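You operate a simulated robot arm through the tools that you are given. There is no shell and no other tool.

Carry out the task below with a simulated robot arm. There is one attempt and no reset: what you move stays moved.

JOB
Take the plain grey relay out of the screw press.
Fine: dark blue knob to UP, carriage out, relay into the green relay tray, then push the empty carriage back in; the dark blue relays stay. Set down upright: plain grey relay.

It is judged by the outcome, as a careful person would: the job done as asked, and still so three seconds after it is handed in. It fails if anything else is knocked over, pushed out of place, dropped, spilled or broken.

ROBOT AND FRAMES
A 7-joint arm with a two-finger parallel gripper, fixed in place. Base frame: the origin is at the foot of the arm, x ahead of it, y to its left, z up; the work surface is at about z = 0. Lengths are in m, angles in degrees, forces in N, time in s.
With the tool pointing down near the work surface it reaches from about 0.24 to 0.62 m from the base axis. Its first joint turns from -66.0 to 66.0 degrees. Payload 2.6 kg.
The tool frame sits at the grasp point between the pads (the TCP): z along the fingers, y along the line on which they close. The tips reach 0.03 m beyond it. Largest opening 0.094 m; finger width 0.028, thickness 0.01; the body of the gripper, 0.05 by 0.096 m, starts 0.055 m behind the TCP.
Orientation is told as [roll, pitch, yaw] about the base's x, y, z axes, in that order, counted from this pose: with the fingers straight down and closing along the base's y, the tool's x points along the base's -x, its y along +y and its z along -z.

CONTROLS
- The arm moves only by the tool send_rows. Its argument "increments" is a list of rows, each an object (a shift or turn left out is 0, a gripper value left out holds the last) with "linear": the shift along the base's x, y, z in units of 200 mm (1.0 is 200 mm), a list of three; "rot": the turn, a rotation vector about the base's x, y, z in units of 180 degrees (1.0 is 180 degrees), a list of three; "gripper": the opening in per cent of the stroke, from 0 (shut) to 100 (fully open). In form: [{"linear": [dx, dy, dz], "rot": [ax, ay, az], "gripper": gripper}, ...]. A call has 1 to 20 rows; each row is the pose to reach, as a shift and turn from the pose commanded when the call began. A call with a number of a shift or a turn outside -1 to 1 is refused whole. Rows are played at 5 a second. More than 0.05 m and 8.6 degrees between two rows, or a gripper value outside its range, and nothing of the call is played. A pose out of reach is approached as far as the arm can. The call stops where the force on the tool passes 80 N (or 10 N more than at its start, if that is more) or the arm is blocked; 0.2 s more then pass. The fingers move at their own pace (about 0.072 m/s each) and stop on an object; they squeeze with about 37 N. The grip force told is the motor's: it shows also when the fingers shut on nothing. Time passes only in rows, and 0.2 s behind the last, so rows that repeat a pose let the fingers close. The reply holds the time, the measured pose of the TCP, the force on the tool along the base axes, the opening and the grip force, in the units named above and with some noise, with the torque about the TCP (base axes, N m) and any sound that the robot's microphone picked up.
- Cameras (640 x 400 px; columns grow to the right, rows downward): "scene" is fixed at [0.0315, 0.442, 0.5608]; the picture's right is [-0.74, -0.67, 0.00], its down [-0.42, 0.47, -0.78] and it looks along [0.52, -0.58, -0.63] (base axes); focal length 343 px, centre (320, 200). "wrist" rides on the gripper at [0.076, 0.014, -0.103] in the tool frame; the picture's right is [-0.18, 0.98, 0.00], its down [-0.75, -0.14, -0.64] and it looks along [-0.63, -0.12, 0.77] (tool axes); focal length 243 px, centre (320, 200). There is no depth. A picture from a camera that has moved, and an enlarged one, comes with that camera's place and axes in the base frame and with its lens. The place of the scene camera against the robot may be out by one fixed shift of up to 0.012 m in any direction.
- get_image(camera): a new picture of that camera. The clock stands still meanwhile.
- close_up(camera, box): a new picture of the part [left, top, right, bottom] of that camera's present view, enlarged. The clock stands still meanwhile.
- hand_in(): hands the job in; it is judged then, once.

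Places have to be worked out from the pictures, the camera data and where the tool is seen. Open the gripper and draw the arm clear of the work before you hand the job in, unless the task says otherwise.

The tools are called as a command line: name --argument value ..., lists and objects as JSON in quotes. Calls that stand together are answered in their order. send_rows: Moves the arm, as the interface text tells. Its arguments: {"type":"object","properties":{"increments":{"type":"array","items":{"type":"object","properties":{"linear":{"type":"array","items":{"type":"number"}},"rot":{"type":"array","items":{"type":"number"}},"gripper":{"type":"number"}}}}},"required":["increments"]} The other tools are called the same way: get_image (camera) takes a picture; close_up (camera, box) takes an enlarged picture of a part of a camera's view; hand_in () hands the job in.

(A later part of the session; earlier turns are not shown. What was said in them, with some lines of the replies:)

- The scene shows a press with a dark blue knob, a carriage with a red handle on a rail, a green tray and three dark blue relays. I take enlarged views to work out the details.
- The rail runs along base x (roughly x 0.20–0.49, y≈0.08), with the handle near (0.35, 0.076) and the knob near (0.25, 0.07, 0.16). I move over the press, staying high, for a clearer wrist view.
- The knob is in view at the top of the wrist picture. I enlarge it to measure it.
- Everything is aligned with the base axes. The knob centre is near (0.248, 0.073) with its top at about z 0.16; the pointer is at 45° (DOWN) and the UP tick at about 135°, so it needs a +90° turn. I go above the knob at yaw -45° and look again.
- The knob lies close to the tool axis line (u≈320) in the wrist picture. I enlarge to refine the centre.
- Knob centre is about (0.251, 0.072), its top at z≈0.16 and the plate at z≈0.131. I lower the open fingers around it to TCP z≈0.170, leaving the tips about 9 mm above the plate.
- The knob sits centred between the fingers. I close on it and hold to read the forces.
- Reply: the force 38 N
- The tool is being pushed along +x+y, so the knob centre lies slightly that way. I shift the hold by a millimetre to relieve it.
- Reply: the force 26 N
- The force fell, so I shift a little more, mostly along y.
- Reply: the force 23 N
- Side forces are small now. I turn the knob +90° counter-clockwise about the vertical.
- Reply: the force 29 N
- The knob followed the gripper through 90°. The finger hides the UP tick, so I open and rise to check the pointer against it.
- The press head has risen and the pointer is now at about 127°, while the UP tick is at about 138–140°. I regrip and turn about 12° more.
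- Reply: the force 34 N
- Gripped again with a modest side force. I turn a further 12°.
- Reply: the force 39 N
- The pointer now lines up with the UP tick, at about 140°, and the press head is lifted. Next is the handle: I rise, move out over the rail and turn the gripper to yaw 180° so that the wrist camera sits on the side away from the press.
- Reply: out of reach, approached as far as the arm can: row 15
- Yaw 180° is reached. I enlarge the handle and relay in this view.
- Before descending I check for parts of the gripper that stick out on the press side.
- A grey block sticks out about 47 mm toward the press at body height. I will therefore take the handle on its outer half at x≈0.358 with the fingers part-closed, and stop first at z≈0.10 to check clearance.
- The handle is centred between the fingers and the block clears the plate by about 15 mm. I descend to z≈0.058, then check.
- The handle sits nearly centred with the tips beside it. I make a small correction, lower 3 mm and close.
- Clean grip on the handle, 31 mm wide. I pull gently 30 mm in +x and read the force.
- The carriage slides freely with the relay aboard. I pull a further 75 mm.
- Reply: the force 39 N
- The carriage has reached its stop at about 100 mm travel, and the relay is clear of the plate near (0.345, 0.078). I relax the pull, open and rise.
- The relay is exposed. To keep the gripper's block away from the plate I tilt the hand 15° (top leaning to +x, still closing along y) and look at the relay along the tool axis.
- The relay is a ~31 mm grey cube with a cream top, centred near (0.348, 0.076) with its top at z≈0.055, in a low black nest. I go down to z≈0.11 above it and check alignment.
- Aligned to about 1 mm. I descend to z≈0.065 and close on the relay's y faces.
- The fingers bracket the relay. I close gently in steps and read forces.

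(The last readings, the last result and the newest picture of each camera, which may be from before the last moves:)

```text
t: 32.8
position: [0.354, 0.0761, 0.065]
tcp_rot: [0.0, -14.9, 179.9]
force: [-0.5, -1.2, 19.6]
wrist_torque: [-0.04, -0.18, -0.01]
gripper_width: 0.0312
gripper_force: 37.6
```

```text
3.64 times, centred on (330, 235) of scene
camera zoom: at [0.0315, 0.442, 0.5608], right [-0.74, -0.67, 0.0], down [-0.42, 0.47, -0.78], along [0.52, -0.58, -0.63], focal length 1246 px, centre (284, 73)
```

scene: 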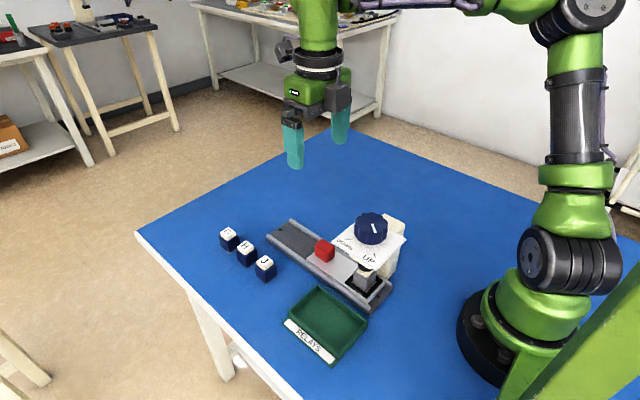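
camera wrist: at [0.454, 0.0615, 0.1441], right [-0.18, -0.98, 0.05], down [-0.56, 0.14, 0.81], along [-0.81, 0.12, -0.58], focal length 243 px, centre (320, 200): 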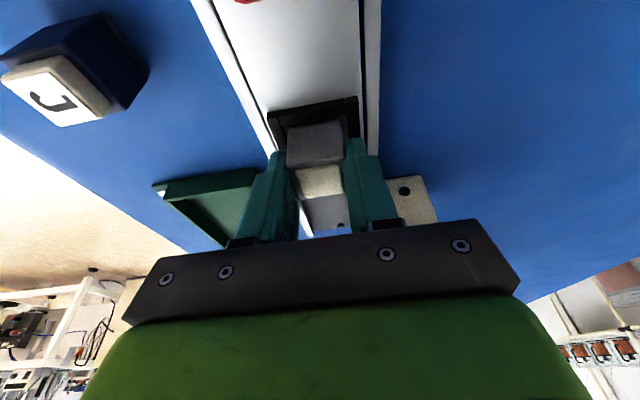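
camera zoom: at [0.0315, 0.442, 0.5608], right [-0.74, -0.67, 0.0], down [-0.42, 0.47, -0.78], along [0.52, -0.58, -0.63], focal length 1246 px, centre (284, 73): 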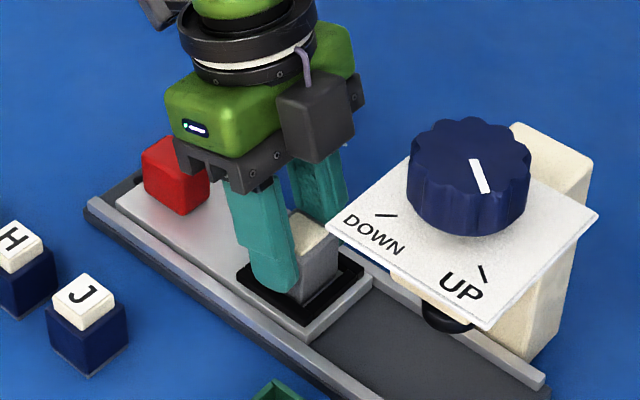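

Gripped at 31 mm. I lift straight up slowly and check that the relay comes out by itself.

send_rows --increments '[{"linear": [0, 0, 0.03]}, {"linear": [0, 0, 0.07]}, {"linear": [0, 0, 0.12]}, {"linear": [0, 0, 0.2]}, {"linear": [0, 0, 0.3]}, {"linear": [0, 0, 0.4]}, {"linear": [0, 0, 0.4]}]'

get_image --camera "scene"

get_image --camera "wrist"

```text
t: 34.4
position: [0.3539, 0.0752, 0.1456]
tcp_rot: [-0.1, -14.9, 179.9]
force: [0.0, -1.0, -1.2]
wrist_torque: [0.02, 0.0, 0.0]
gripper_width: 0.0314
gripper_force: 36.8
```

```text
taken
```

scene: 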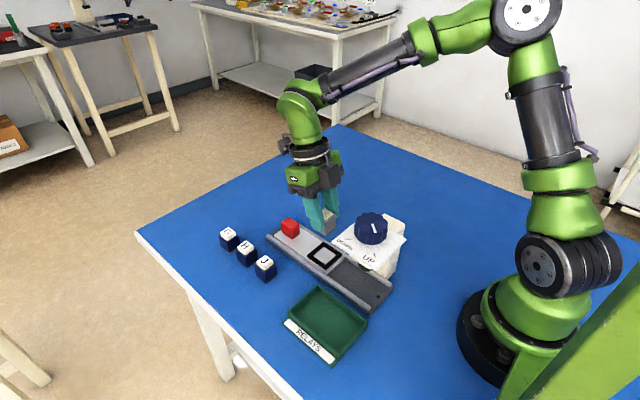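

```text
taken
camera wrist: at [0.4539, 0.0611, 0.2234], right [-0.18, -0.98, 0.05], down [-0.56, 0.14, 0.82], along [-0.81, 0.12, -0.58], focal length 243 px, centre (320, 200)
```

wrist: 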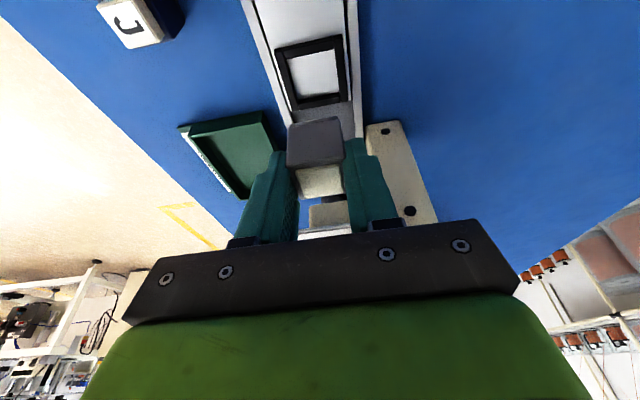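

The relay is out and the nest is empty. The tray spans x 0.194–0.311, y 0.138–0.218; I aim at about (0.268, 0.180), going out in y first to stay clear of the press.

send_rows --increments '[{"linear": [0, 0.05, 0.05]}, {"linear": [0, 0.15, 0.05]}, {"linear": [0, 0.25, 0.05]}, {"linear": [0, 0.35, 0.05]}, {"linear": [0, 0.45, 0.05]}, {"linear": [0, 0.5225, 0.05]}, {"linear": [-0.1, 0.5225, 0.05]}, {"linear": [-0.2, 0.5225, 0.05]}, {"linear": [-0.3, 0.5225, 0.05]}, {"linear": [-0.403, 0.5225, 0.05]}, {"linear": [-0.403, 0.5225, 0.05]}]'

get_image --camera "wrist"

get_image --camera "scene"

```text
t: 36.8
position: [0.2749, 0.182, 0.1562]
tcp_rot: [0.0, -15.1, 180.0]
force: [-0.5, -0.3, -0.5]
wrist_torque: [-0.02, 0.01, -0.01]
gripper_width: 0.0313
gripper_force: 36.7
```

```text
taken
camera wrist: at [0.3734, 0.1672, 0.2342], right [-0.18, -0.98, 0.05], down [-0.56, 0.14, 0.82], along [-0.81, 0.12, -0.58], focal length 243 px, centre (320, 200)
```

wrist: 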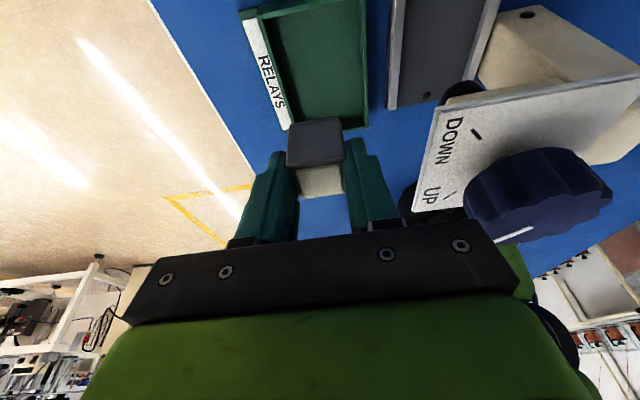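

```text
taken
```

scene: 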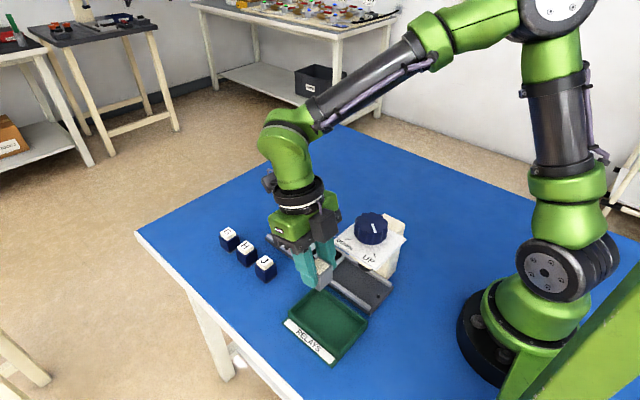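

The tray lies directly below, with its interior centred at about y≈0.177. I lower to z≈0.075, which keeps the relay bottom above the tray floor, and check.

send_rows --increments '[{"linear": [0, -0.012, -0.1]}, {"linear": [0, -0.012, -0.2]}, {"linear": [0, -0.012, -0.3]}, {"linear": [0, -0.012, -0.4]}, {"linear": [0, -0.012, -0.4]}]'

get_image --camera "wrist"

close_up --camera "scene" --box '[250, 190, 410, 370]'

```text
t: 38.0
position: [0.2765, 0.1777, 0.0753]
tcp_rot: [0.0, -15.0, 180.0]
force: [0.5, 0.0, -1.1]
wrist_torque: [0.01, 0.01, 0.03]
gripper_width: 0.0312
gripper_force: 36.8
```

```text
taken
camera wrist: at [0.375, 0.1633, 0.155], right [-0.18, -0.98, 0.05], down [-0.56, 0.14, 0.81], along [-0.81, 0.12, -0.58], focal length 243 px, centre (320, 200)
```

wrist: 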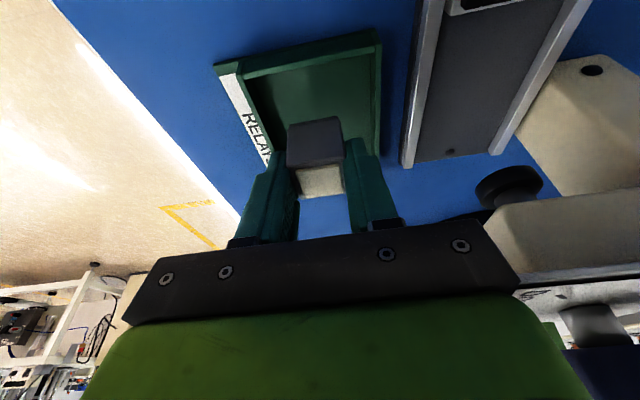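

```text
2.22 times, centred on (330, 280) of scene
camera zoom: at [0.0316, 0.442, 0.5608], right [-0.74, -0.67, 0.0], down [-0.42, 0.47, -0.78], along [0.52, -0.58, -0.63], focal length 762 px, centre (298, 22)
```

zoom: 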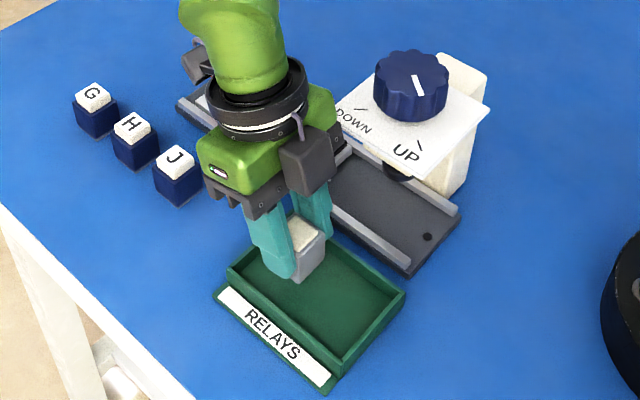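

The relay is over the tray interior with room all round. I shift 8 mm further in and lower to z≈0.060.

send_rows --increments '[{"linear": [-0.04, 0, 0]}, {"linear": [-0.04, 0, -0.03]}, {"linear": [-0.04, 0, -0.06]}, {"linear": [-0.04, 0, -0.075]}, {"linear": [-0.04, 0, -0.075]}]'

close_up --camera "scene" --box '[280, 240, 380, 360]'

get_image --camera "wrist"

```text
t: 39.2
position: [0.2654, 0.1766, 0.0614]
tcp_rot: [0.1, -15.1, 180.1]
force: [-0.6, -0.5, -0.2]
wrist_torque: [0.04, 0.03, 0.0]
gripper_width: 0.031
gripper_force: 36.9
```

```text
3.33 times, centred on (330, 300) of scene
camera zoom: at [0.0315, 0.442, 0.5608], right [-0.74, -0.67, 0.0], down [-0.42, 0.47, -0.78], along [0.52, -0.58, -0.63], focal length 1142 px, centre (287, -133)
```

zoom: 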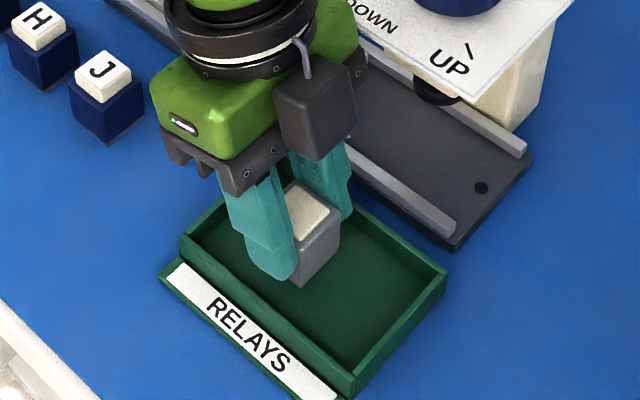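

```text
taken
camera wrist: at [0.3659, 0.1636, 0.1396], right [-0.18, -0.98, 0.05], down [-0.56, 0.14, 0.82], along [-0.81, 0.12, -0.58], focal length 243 px, centre (320, 200)
```

wrist: 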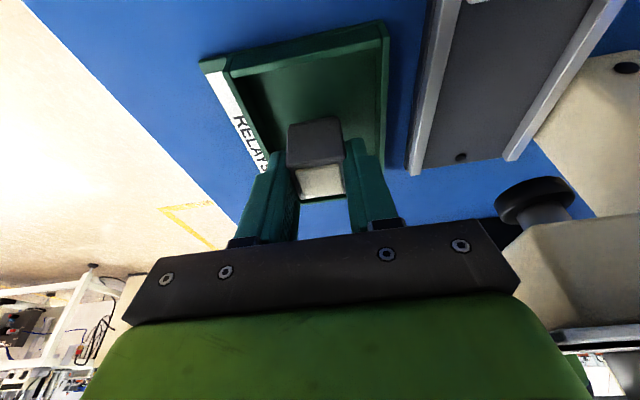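

Good clearance, with the relay still above the floor. I lower in small steps, watching the vertical force for contact.

send_rows --increments '[{"linear": [0, 0, -0.01]}, {"linear": [0, 0, -0.02]}, {"linear": [0, 0, -0.02]}]'

send_rows --increments '[{"linear": [0, 0, -0.01]}, {"linear": [0, 0, -0.01]}]'

```text
t: 40.0
position: [0.2654, 0.177, 0.0571]
tcp_rot: [0.0, -14.9, 180.0]
force: [0.2, -0.1, -0.4]
wrist_torque: [0.0, -0.01, 0.0]
gripper_width: 0.0313
gripper_force: 36.8
```

```text
t: 40.6
position: [0.2662, 0.1783, 0.0549]
tcp_rot: [0.0, -15.0, 179.9]
force: [0.5, 0.9, -0.6]
wrist_torque: [0.0, 0.0, 0.01]
gripper_width: 0.0311
gripper_force: 37.2
```

No contact yet at z≈0.055. I continue down in 1.5–2 mm steps.

send_rows --increments '[{"linear": [0, 0, -0.01]}, {"linear": [0, 0, -0.01]}]'

send_rows --increments '[{"linear": [0, 0, -0.008]}, {"linear": [0, 0, -0.008]}]'

close_up --camera "scene" --box '[280, 240, 380, 360]'

```text
t: 41.2
position: [0.2662, 0.1784, 0.0529]
tcp_rot: [0.0, -15.0, 179.9]
force: [-0.9, -0.4, -0.7]
wrist_torque: [-0.02, -0.03, 0.01]
gripper_width: 0.0313
gripper_force: 37.3
```

```text
t: 41.8
position: [0.2652, 0.1764, 0.0504]
tcp_rot: [-0.1, -15.0, 180.1]
force: [-0.8, 0.4, -0.5]
wrist_torque: [-0.04, 0.0, -0.01]
gripper_width: 0.031
gripper_force: 36.8
```

```text
3.33 times, centred on (330, 300) of scene
camera zoom: at [0.0315, 0.442, 0.5608], right [-0.74, -0.67, 0.0], down [-0.42, 0.47, -0.78], along [0.52, -0.58, -0.63], focal length 1142 px, centre (287, -133)
```

zoom: 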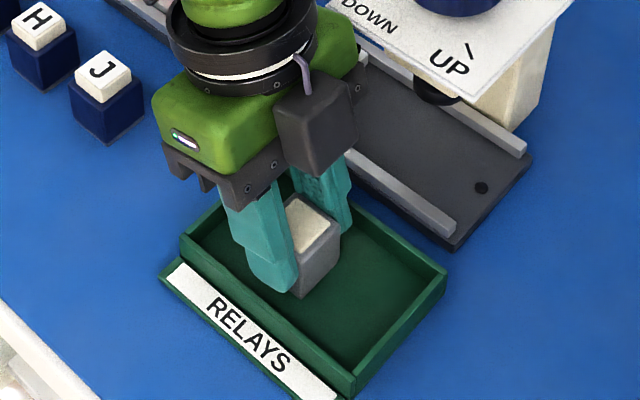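

The relay is close to the floor. I keep lowering in small steps.

send_rows --increments '[{"linear": [0, 0, -0.008]}, {"linear": [0, 0, -0.008]}]'

send_rows --increments '[{"linear": [0, 0, -0.006]}, {"linear": [0, 0, -0.006]}]'

```text
t: 42.4
position: [0.2639, 0.1786, 0.0492]
tcp_rot: [0.0, -15.0, 180.0]
force: [-0.5, -0.5, 3.7]
wrist_torque: [0.02, -0.03, 0.0]
gripper_width: 0.0312
gripper_force: 37.0
```

```text
t: 43.0
position: [0.2665, 0.1778, 0.0495]
tcp_rot: [0.0, -14.9, 180.0]
force: [-4.7, -6.7, 39.0]
wrist_torque: [-0.23, -0.06, 0.0]
gripper_width: 0.0313
gripper_force: 37.1
```

Contact: the relay stands on the tray floor. I take the pressure off and open the fingers slightly, to 42 %, so they stay within the tray walls.

send_rows --increments '[{"linear": [0, 0, 0.005]}, {"linear": [0, 0, 0.005], "gripper": 38}, {"linear": [0, 0, 0.005], "gripper": 43}, {"linear": [0, 0, 0.005], "gripper": 43}]'

close_up --camera "scene" --box '[280, 240, 380, 360]'

get_image --camera "wrist"

```text
t: 44.0
position: [0.2654, 0.178, 0.049]
tcp_rot: [0.0, -15.0, 180.0]
force: [1.2, -0.9, 4.8]
wrist_torque: [-0.06, -0.06, 0.03]
gripper_width: 0.0404
gripper_force: 0.0
```

```text
3.33 times, centred on (330, 300) of scene
camera zoom: at [0.0315, 0.442, 0.5608], right [-0.74, -0.67, 0.0], down [-0.42, 0.47, -0.78], along [0.52, -0.58, -0.63], focal length 1142 px, centre (287, -133)
```

zoom: 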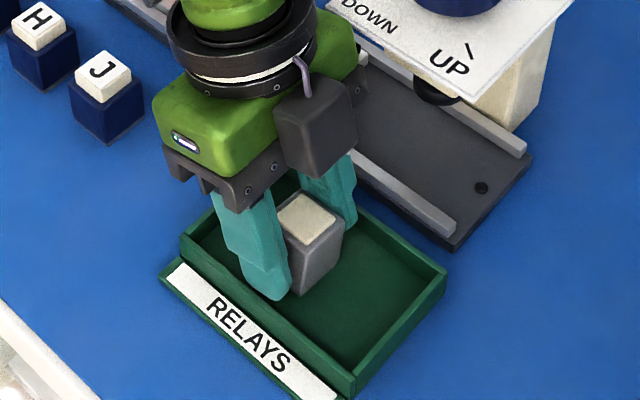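

```text
taken
camera wrist: at [0.3655, 0.1637, 0.1273], right [-0.18, -0.98, 0.05], down [-0.56, 0.14, 0.82], along [-0.81, 0.12, -0.58], focal length 243 px, centre (320, 200)
```

wrist: 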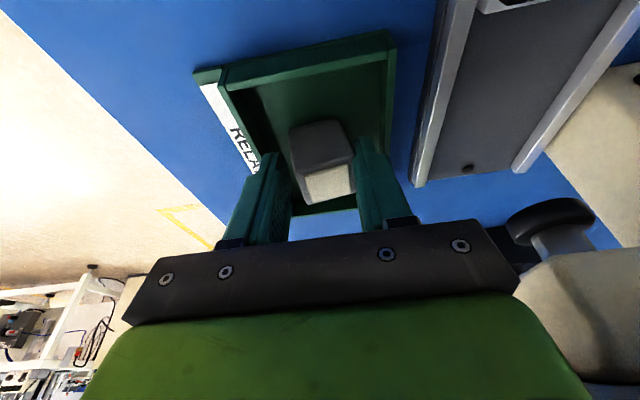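

The relay is released and stands upright. I rise straight up.

send_rows --increments '[{"linear": [0, 0, 0.05]}, {"linear": [0, 0, 0.12]}, {"linear": [0, 0, 0.25]}, {"linear": [0, 0, 0.4]}, {"linear": [0, 0, 0.55]}, {"linear": [0, 0, 0.7]}, {"linear": [0, 0, 0.7]}]'

get_image --camera "scene"

close_up --camera "scene" --box '[220, 210, 400, 370]'

```text
t: 45.6
position: [0.2654, 0.1789, 0.1888]
tcp_rot: [0.0, -14.9, 180.0]
force: [0.7, -0.3, 0.3]
wrist_torque: [-0.06, 0.0, 0.01]
gripper_width: 0.0405
gripper_force: 0.0
```

```text
taken
```

scene: 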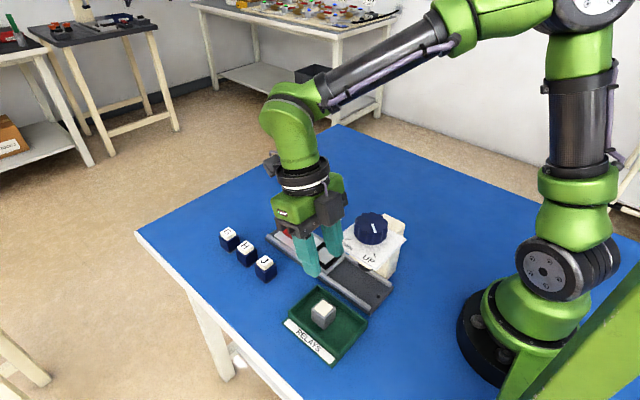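

```text
2.50 times, centred on (310, 290) of scene
camera zoom: at [0.0315, 0.442, 0.5608], right [-0.74, -0.67, 0.0], down [-0.42, 0.47, -0.78], along [0.52, -0.58, -0.63], focal length 857 px, centre (345, -25)
```

zoom: 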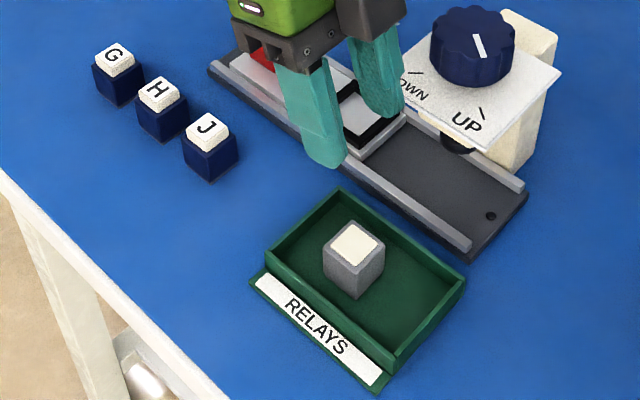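

The relay stands upright in the tray. Now I go back over the handle, near x 0.459, untilted, to push the empty carriage in.

send_rows --increments '[{"linear": [0.16, -0.04, 0.03], "gripper": 43}, {"linear": [0.32, -0.13, 0.03], "rot": [0, -0.016, 0], "gripper": 65}, {"linear": [0.49, -0.24, 0.03], "rot": [0, -0.033, 0]}, {"linear": [0.65, -0.34, 0.03], "rot": [0, -0.05, 0]}, {"linear": [0.81, -0.43, 0.03], "rot": [0, -0.067, 0]}, {"linear": [0.972, -0.51, 0.01], "rot": [0, -0.0833, 0]}, {"linear": [0.972, -0.51, 0.01], "rot": [0, -0.0833, 0]}]'

get_image --camera "wrist"

```text
t: 47.2
position: [0.4604, 0.0756, 0.1894]
tcp_rot: [-0.1, 0.0, 179.8]
force: [0.3, -0.5, -0.6]
wrist_torque: [0.01, 0.02, 0.03]
gripper_width: 0.0613
gripper_force: 0.0
```

```text
taken
camera wrist: at [0.5368, 0.0628, 0.2916], right [-0.19, -0.98, 0.0], down [-0.75, 0.14, 0.64], along [-0.63, 0.12, -0.77], focal length 243 px, centre (320, 200)
```

wrist: 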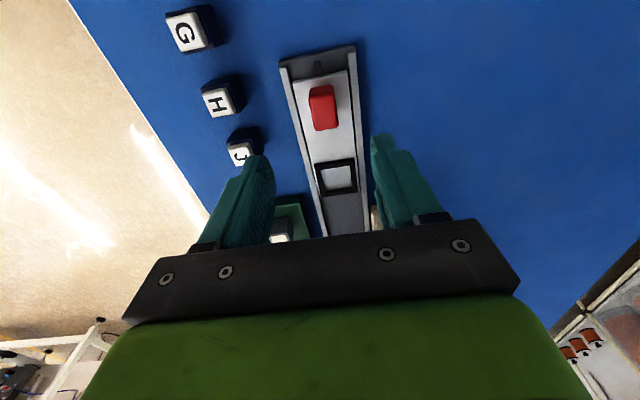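

The handle is under the fingers. I descend around it and close.

send_rows --increments '[{"linear": [0, -0.003, -0.18]}, {"linear": [0, -0.003, -0.36]}, {"linear": [0, -0.003, -0.54]}, {"linear": [0, -0.003, -0.67]}, {"linear": [0, -0.003, -0.67]}]'

get_image --camera "wrist"

```text
t: 48.4
position: [0.4596, 0.0749, 0.0549]
tcp_rot: [0.0, 0.0, 180.0]
force: [0.2, 0.7, 0.0]
wrist_torque: [0.03, -0.03, -0.01]
gripper_width: 0.0609
gripper_force: 0.1
```

```text
taken
camera wrist: at [0.5356, 0.0611, 0.1569], right [-0.19, -0.98, 0.0], down [-0.75, 0.14, 0.64], along [-0.63, 0.12, -0.77], focal length 243 px, centre (320, 200)
```

wrist: 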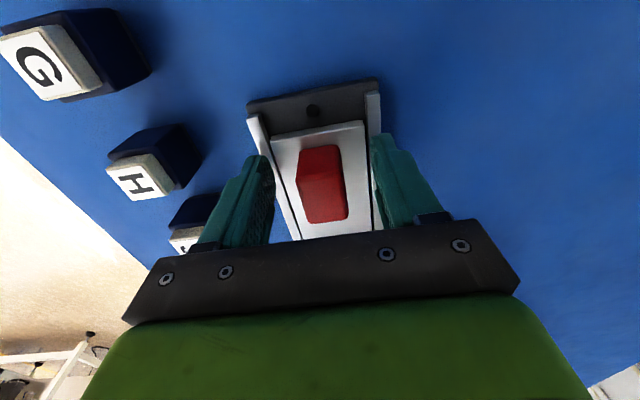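

Aligned. I close on the handle and push the carriage in 95 mm.

send_rows --increments '[{"gripper": 30}, {"gripper": 0}, {"gripper": 0}, {"gripper": 0}, {"linear": [-0.05, 0, 0]}, {"linear": [-0.1, 0, 0]}, {"linear": [-0.15, 0, 0]}, {"linear": [-0.2, 0, 0]}, {"linear": [-0.25, 0, 0]}, {"linear": [-0.3, 0, 0]}, {"linear": [-0.35, 0, 0]}, {"linear": [-0.4, 0, 0]}, {"linear": [-0.44, 0, 0]}, {"linear": [-0.475, 0, 0]}, {"linear": [-0.475, 0, 0]}]'

close_up --camera "scene" --box '[220, 180, 420, 370]'

```text
t: 51.6
position: [0.3637, 0.0743, 0.0571]
tcp_rot: [0.0, 0.1, 180.0]
force: [-1.1, -2.2, -24.9]
wrist_torque: [0.04, -0.46, 0.09]
gripper_width: 0.0301
gripper_force: 44.5
```

```text
2.11 times, centred on (320, 275) of scene
camera zoom: at [0.0316, 0.442, 0.5608], right [-0.74, -0.67, 0.0], down [-0.42, 0.47, -0.78], along [0.52, -0.58, -0.63], focal length 722 px, centre (320, 42)
```

zoom: 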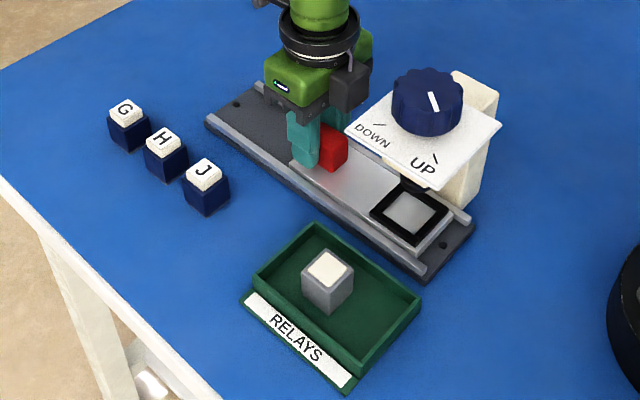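

The carriage is nearly home. I push the remaining few millimetres, watching for the stop.

send_rows --increments '[{"linear": [-0.015, 0, -0.004]}, {"linear": [-0.03, 0, -0.004]}, {"linear": [-0.03, 0, -0.004]}]'

close_up --camera "scene" --box '[290, 220, 410, 320]'

```text
t: 52.4
position: [0.3592, 0.0747, 0.0562]
tcp_rot: [0.0, 0.3, 179.9]
force: [10.9, -4.9, -4.1]
wrist_torque: [0.09, 0.99, -0.09]
gripper_width: 0.0303
gripper_force: 45.1
```

```text
4.00 times, centred on (350, 270) of scene
camera zoom: at [0.0316, 0.442, 0.5608], right [-0.74, -0.67, 0.0], down [-0.42, 0.47, -0.78], along [0.52, -0.58, -0.63], focal length 1371 px, centre (200, -80)
```

zoom: 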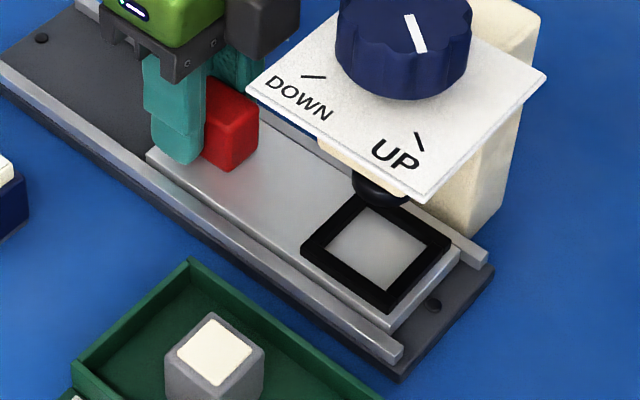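

The picture now matches the original carriage position and force is starting to build. I give one last 1.5 mm push to make sure it's seated.

send_rows --increments '[{"linear": [-0.008, 0, 0]}, {"linear": [-0.008, 0, 0]}]'

```text
t: 53.0
position: [0.3591, 0.0758, 0.0574]
tcp_rot: [0.0, 0.6, -179.9]
force: [26.7, -2.1, -13.9]
wrist_torque: [-0.02, -0.34, 0.07]
gripper_width: 0.0303
gripper_force: 44.6
```

It no longer moves and the force rises, so the carriage is at its inner stop. I unload, open and rise clear.

send_rows --increments '[{"linear": [0.006, 0, 0]}, {"linear": [0.006, 0, 0], "gripper": 65}, {"linear": [0.006, 0, 0], "gripper": 65}, {"linear": [0.01, 0, 0.1]}, {"linear": [0.02, 0, 0.25]}, {"linear": [0.05, 0, 0.45]}, {"linear": [0.1, 0, 0.65]}, {"linear": [0.15, 0, 0.85]}, {"linear": [0.15, 0, 1.0]}, {"linear": [0.15, 0, 1.0]}]'

get_image --camera "scene"

close_up --camera "scene" --box '[210, 190, 410, 370]'

get_image --camera "wrist"

```text
t: 55.2
position: [0.3865, 0.0753, 0.2556]
tcp_rot: [0.0, -0.1, 179.9]
force: [0.4, 1.1, 0.4]
wrist_torque: [0.02, -0.02, 0.02]
gripper_width: 0.0611
gripper_force: 0.1
```

```text
taken
```

scene: 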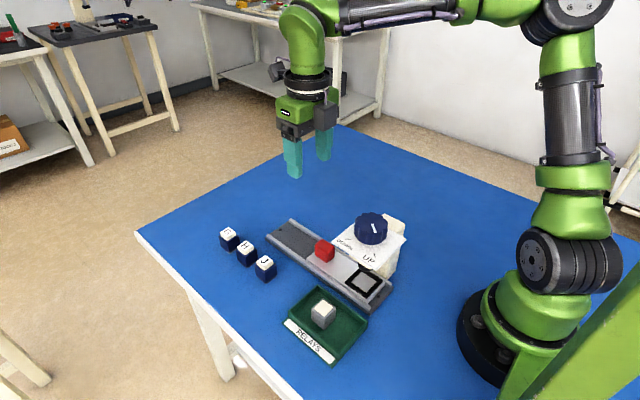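

```text
2.22 times, centred on (310, 280) of scene
camera zoom: at [0.0316, 0.442, 0.5608], right [-0.74, -0.67, 0.0], down [-0.42, 0.47, -0.78], along [0.52, -0.58, -0.63], focal length 762 px, centre (342, 22)
```

zoom: 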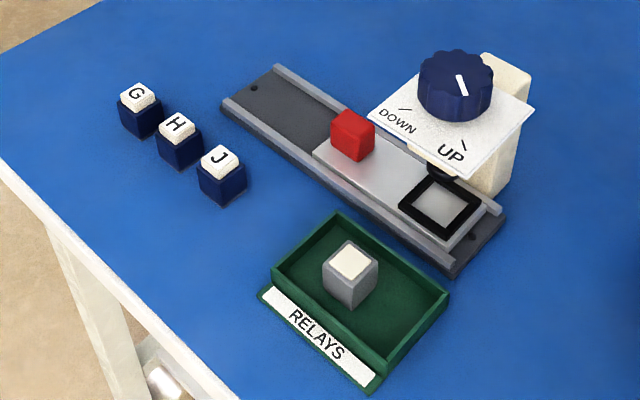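

```text
taken
camera wrist: at [0.4627, 0.0612, 0.3569], right [-0.19, -0.98, 0.0], down [-0.75, 0.14, 0.64], along [-0.63, 0.12, -0.77], focal length 243 px, centre (320, 200)
```

wrist: 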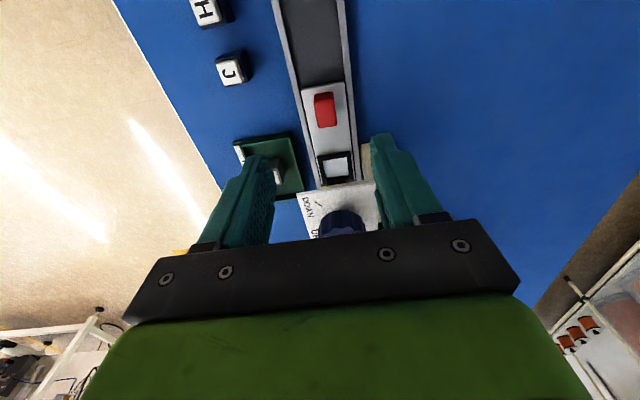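

Everything looks as asked. I open fully, draw back a little higher, and compare the carriage and knob with the original enlarged view.

send_rows --increments '[{"linear": [0, 0, 0.1], "gripper": 100}, {"linear": [0, 0, 0.2], "gripper": 100}, {"linear": [0, 0, 0.2], "gripper": 100}]'

close_up --camera "scene" --box '[290, 220, 410, 320]'

```text
t: 56.0
position: [0.3866, 0.0761, 0.2948]
tcp_rot: [-0.1, 0.1, 179.8]
force: [-0.5, 0.8, 0.1]
wrist_torque: [0.0, 0.02, 0.02]
gripper_width: 0.0942
gripper_force: 0.1
```

```text
4.00 times, centred on (350, 270) of scene
camera zoom: at [0.0316, 0.442, 0.5608], right [-0.74, -0.67, 0.0], down [-0.42, 0.47, -0.78], along [0.52, -0.58, -0.63], focal length 1371 px, centre (200, -80)
```

zoom: 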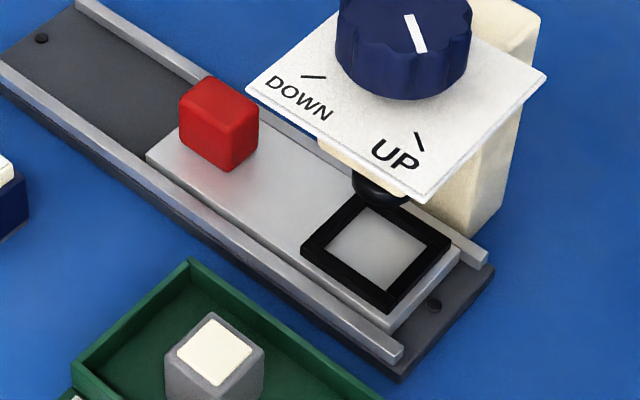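

The carriage is back where it started, the knob points to UP, the relay stands upright in the tray, and the blue relays are untouched. The arm is clear with the gripper open, so I hand in.

hand_in

```text
The job is handed in.
```

The plain grey relay is out of the screw press and standing upright in the green relay tray. I've handed the job in.

- **Knob:** the dark blue knob points to UP, in line with the tick to within 2–3 degrees.
- **Carriage:** it is pushed back in, empty, against its inner stop. The last close-up shows it where it started.
- **Dark blue relays:** G, H and J weren't touched, and the last views show nothing else moved or knocked over.
- **Arm:** the gripper is open and raised clear of the work.
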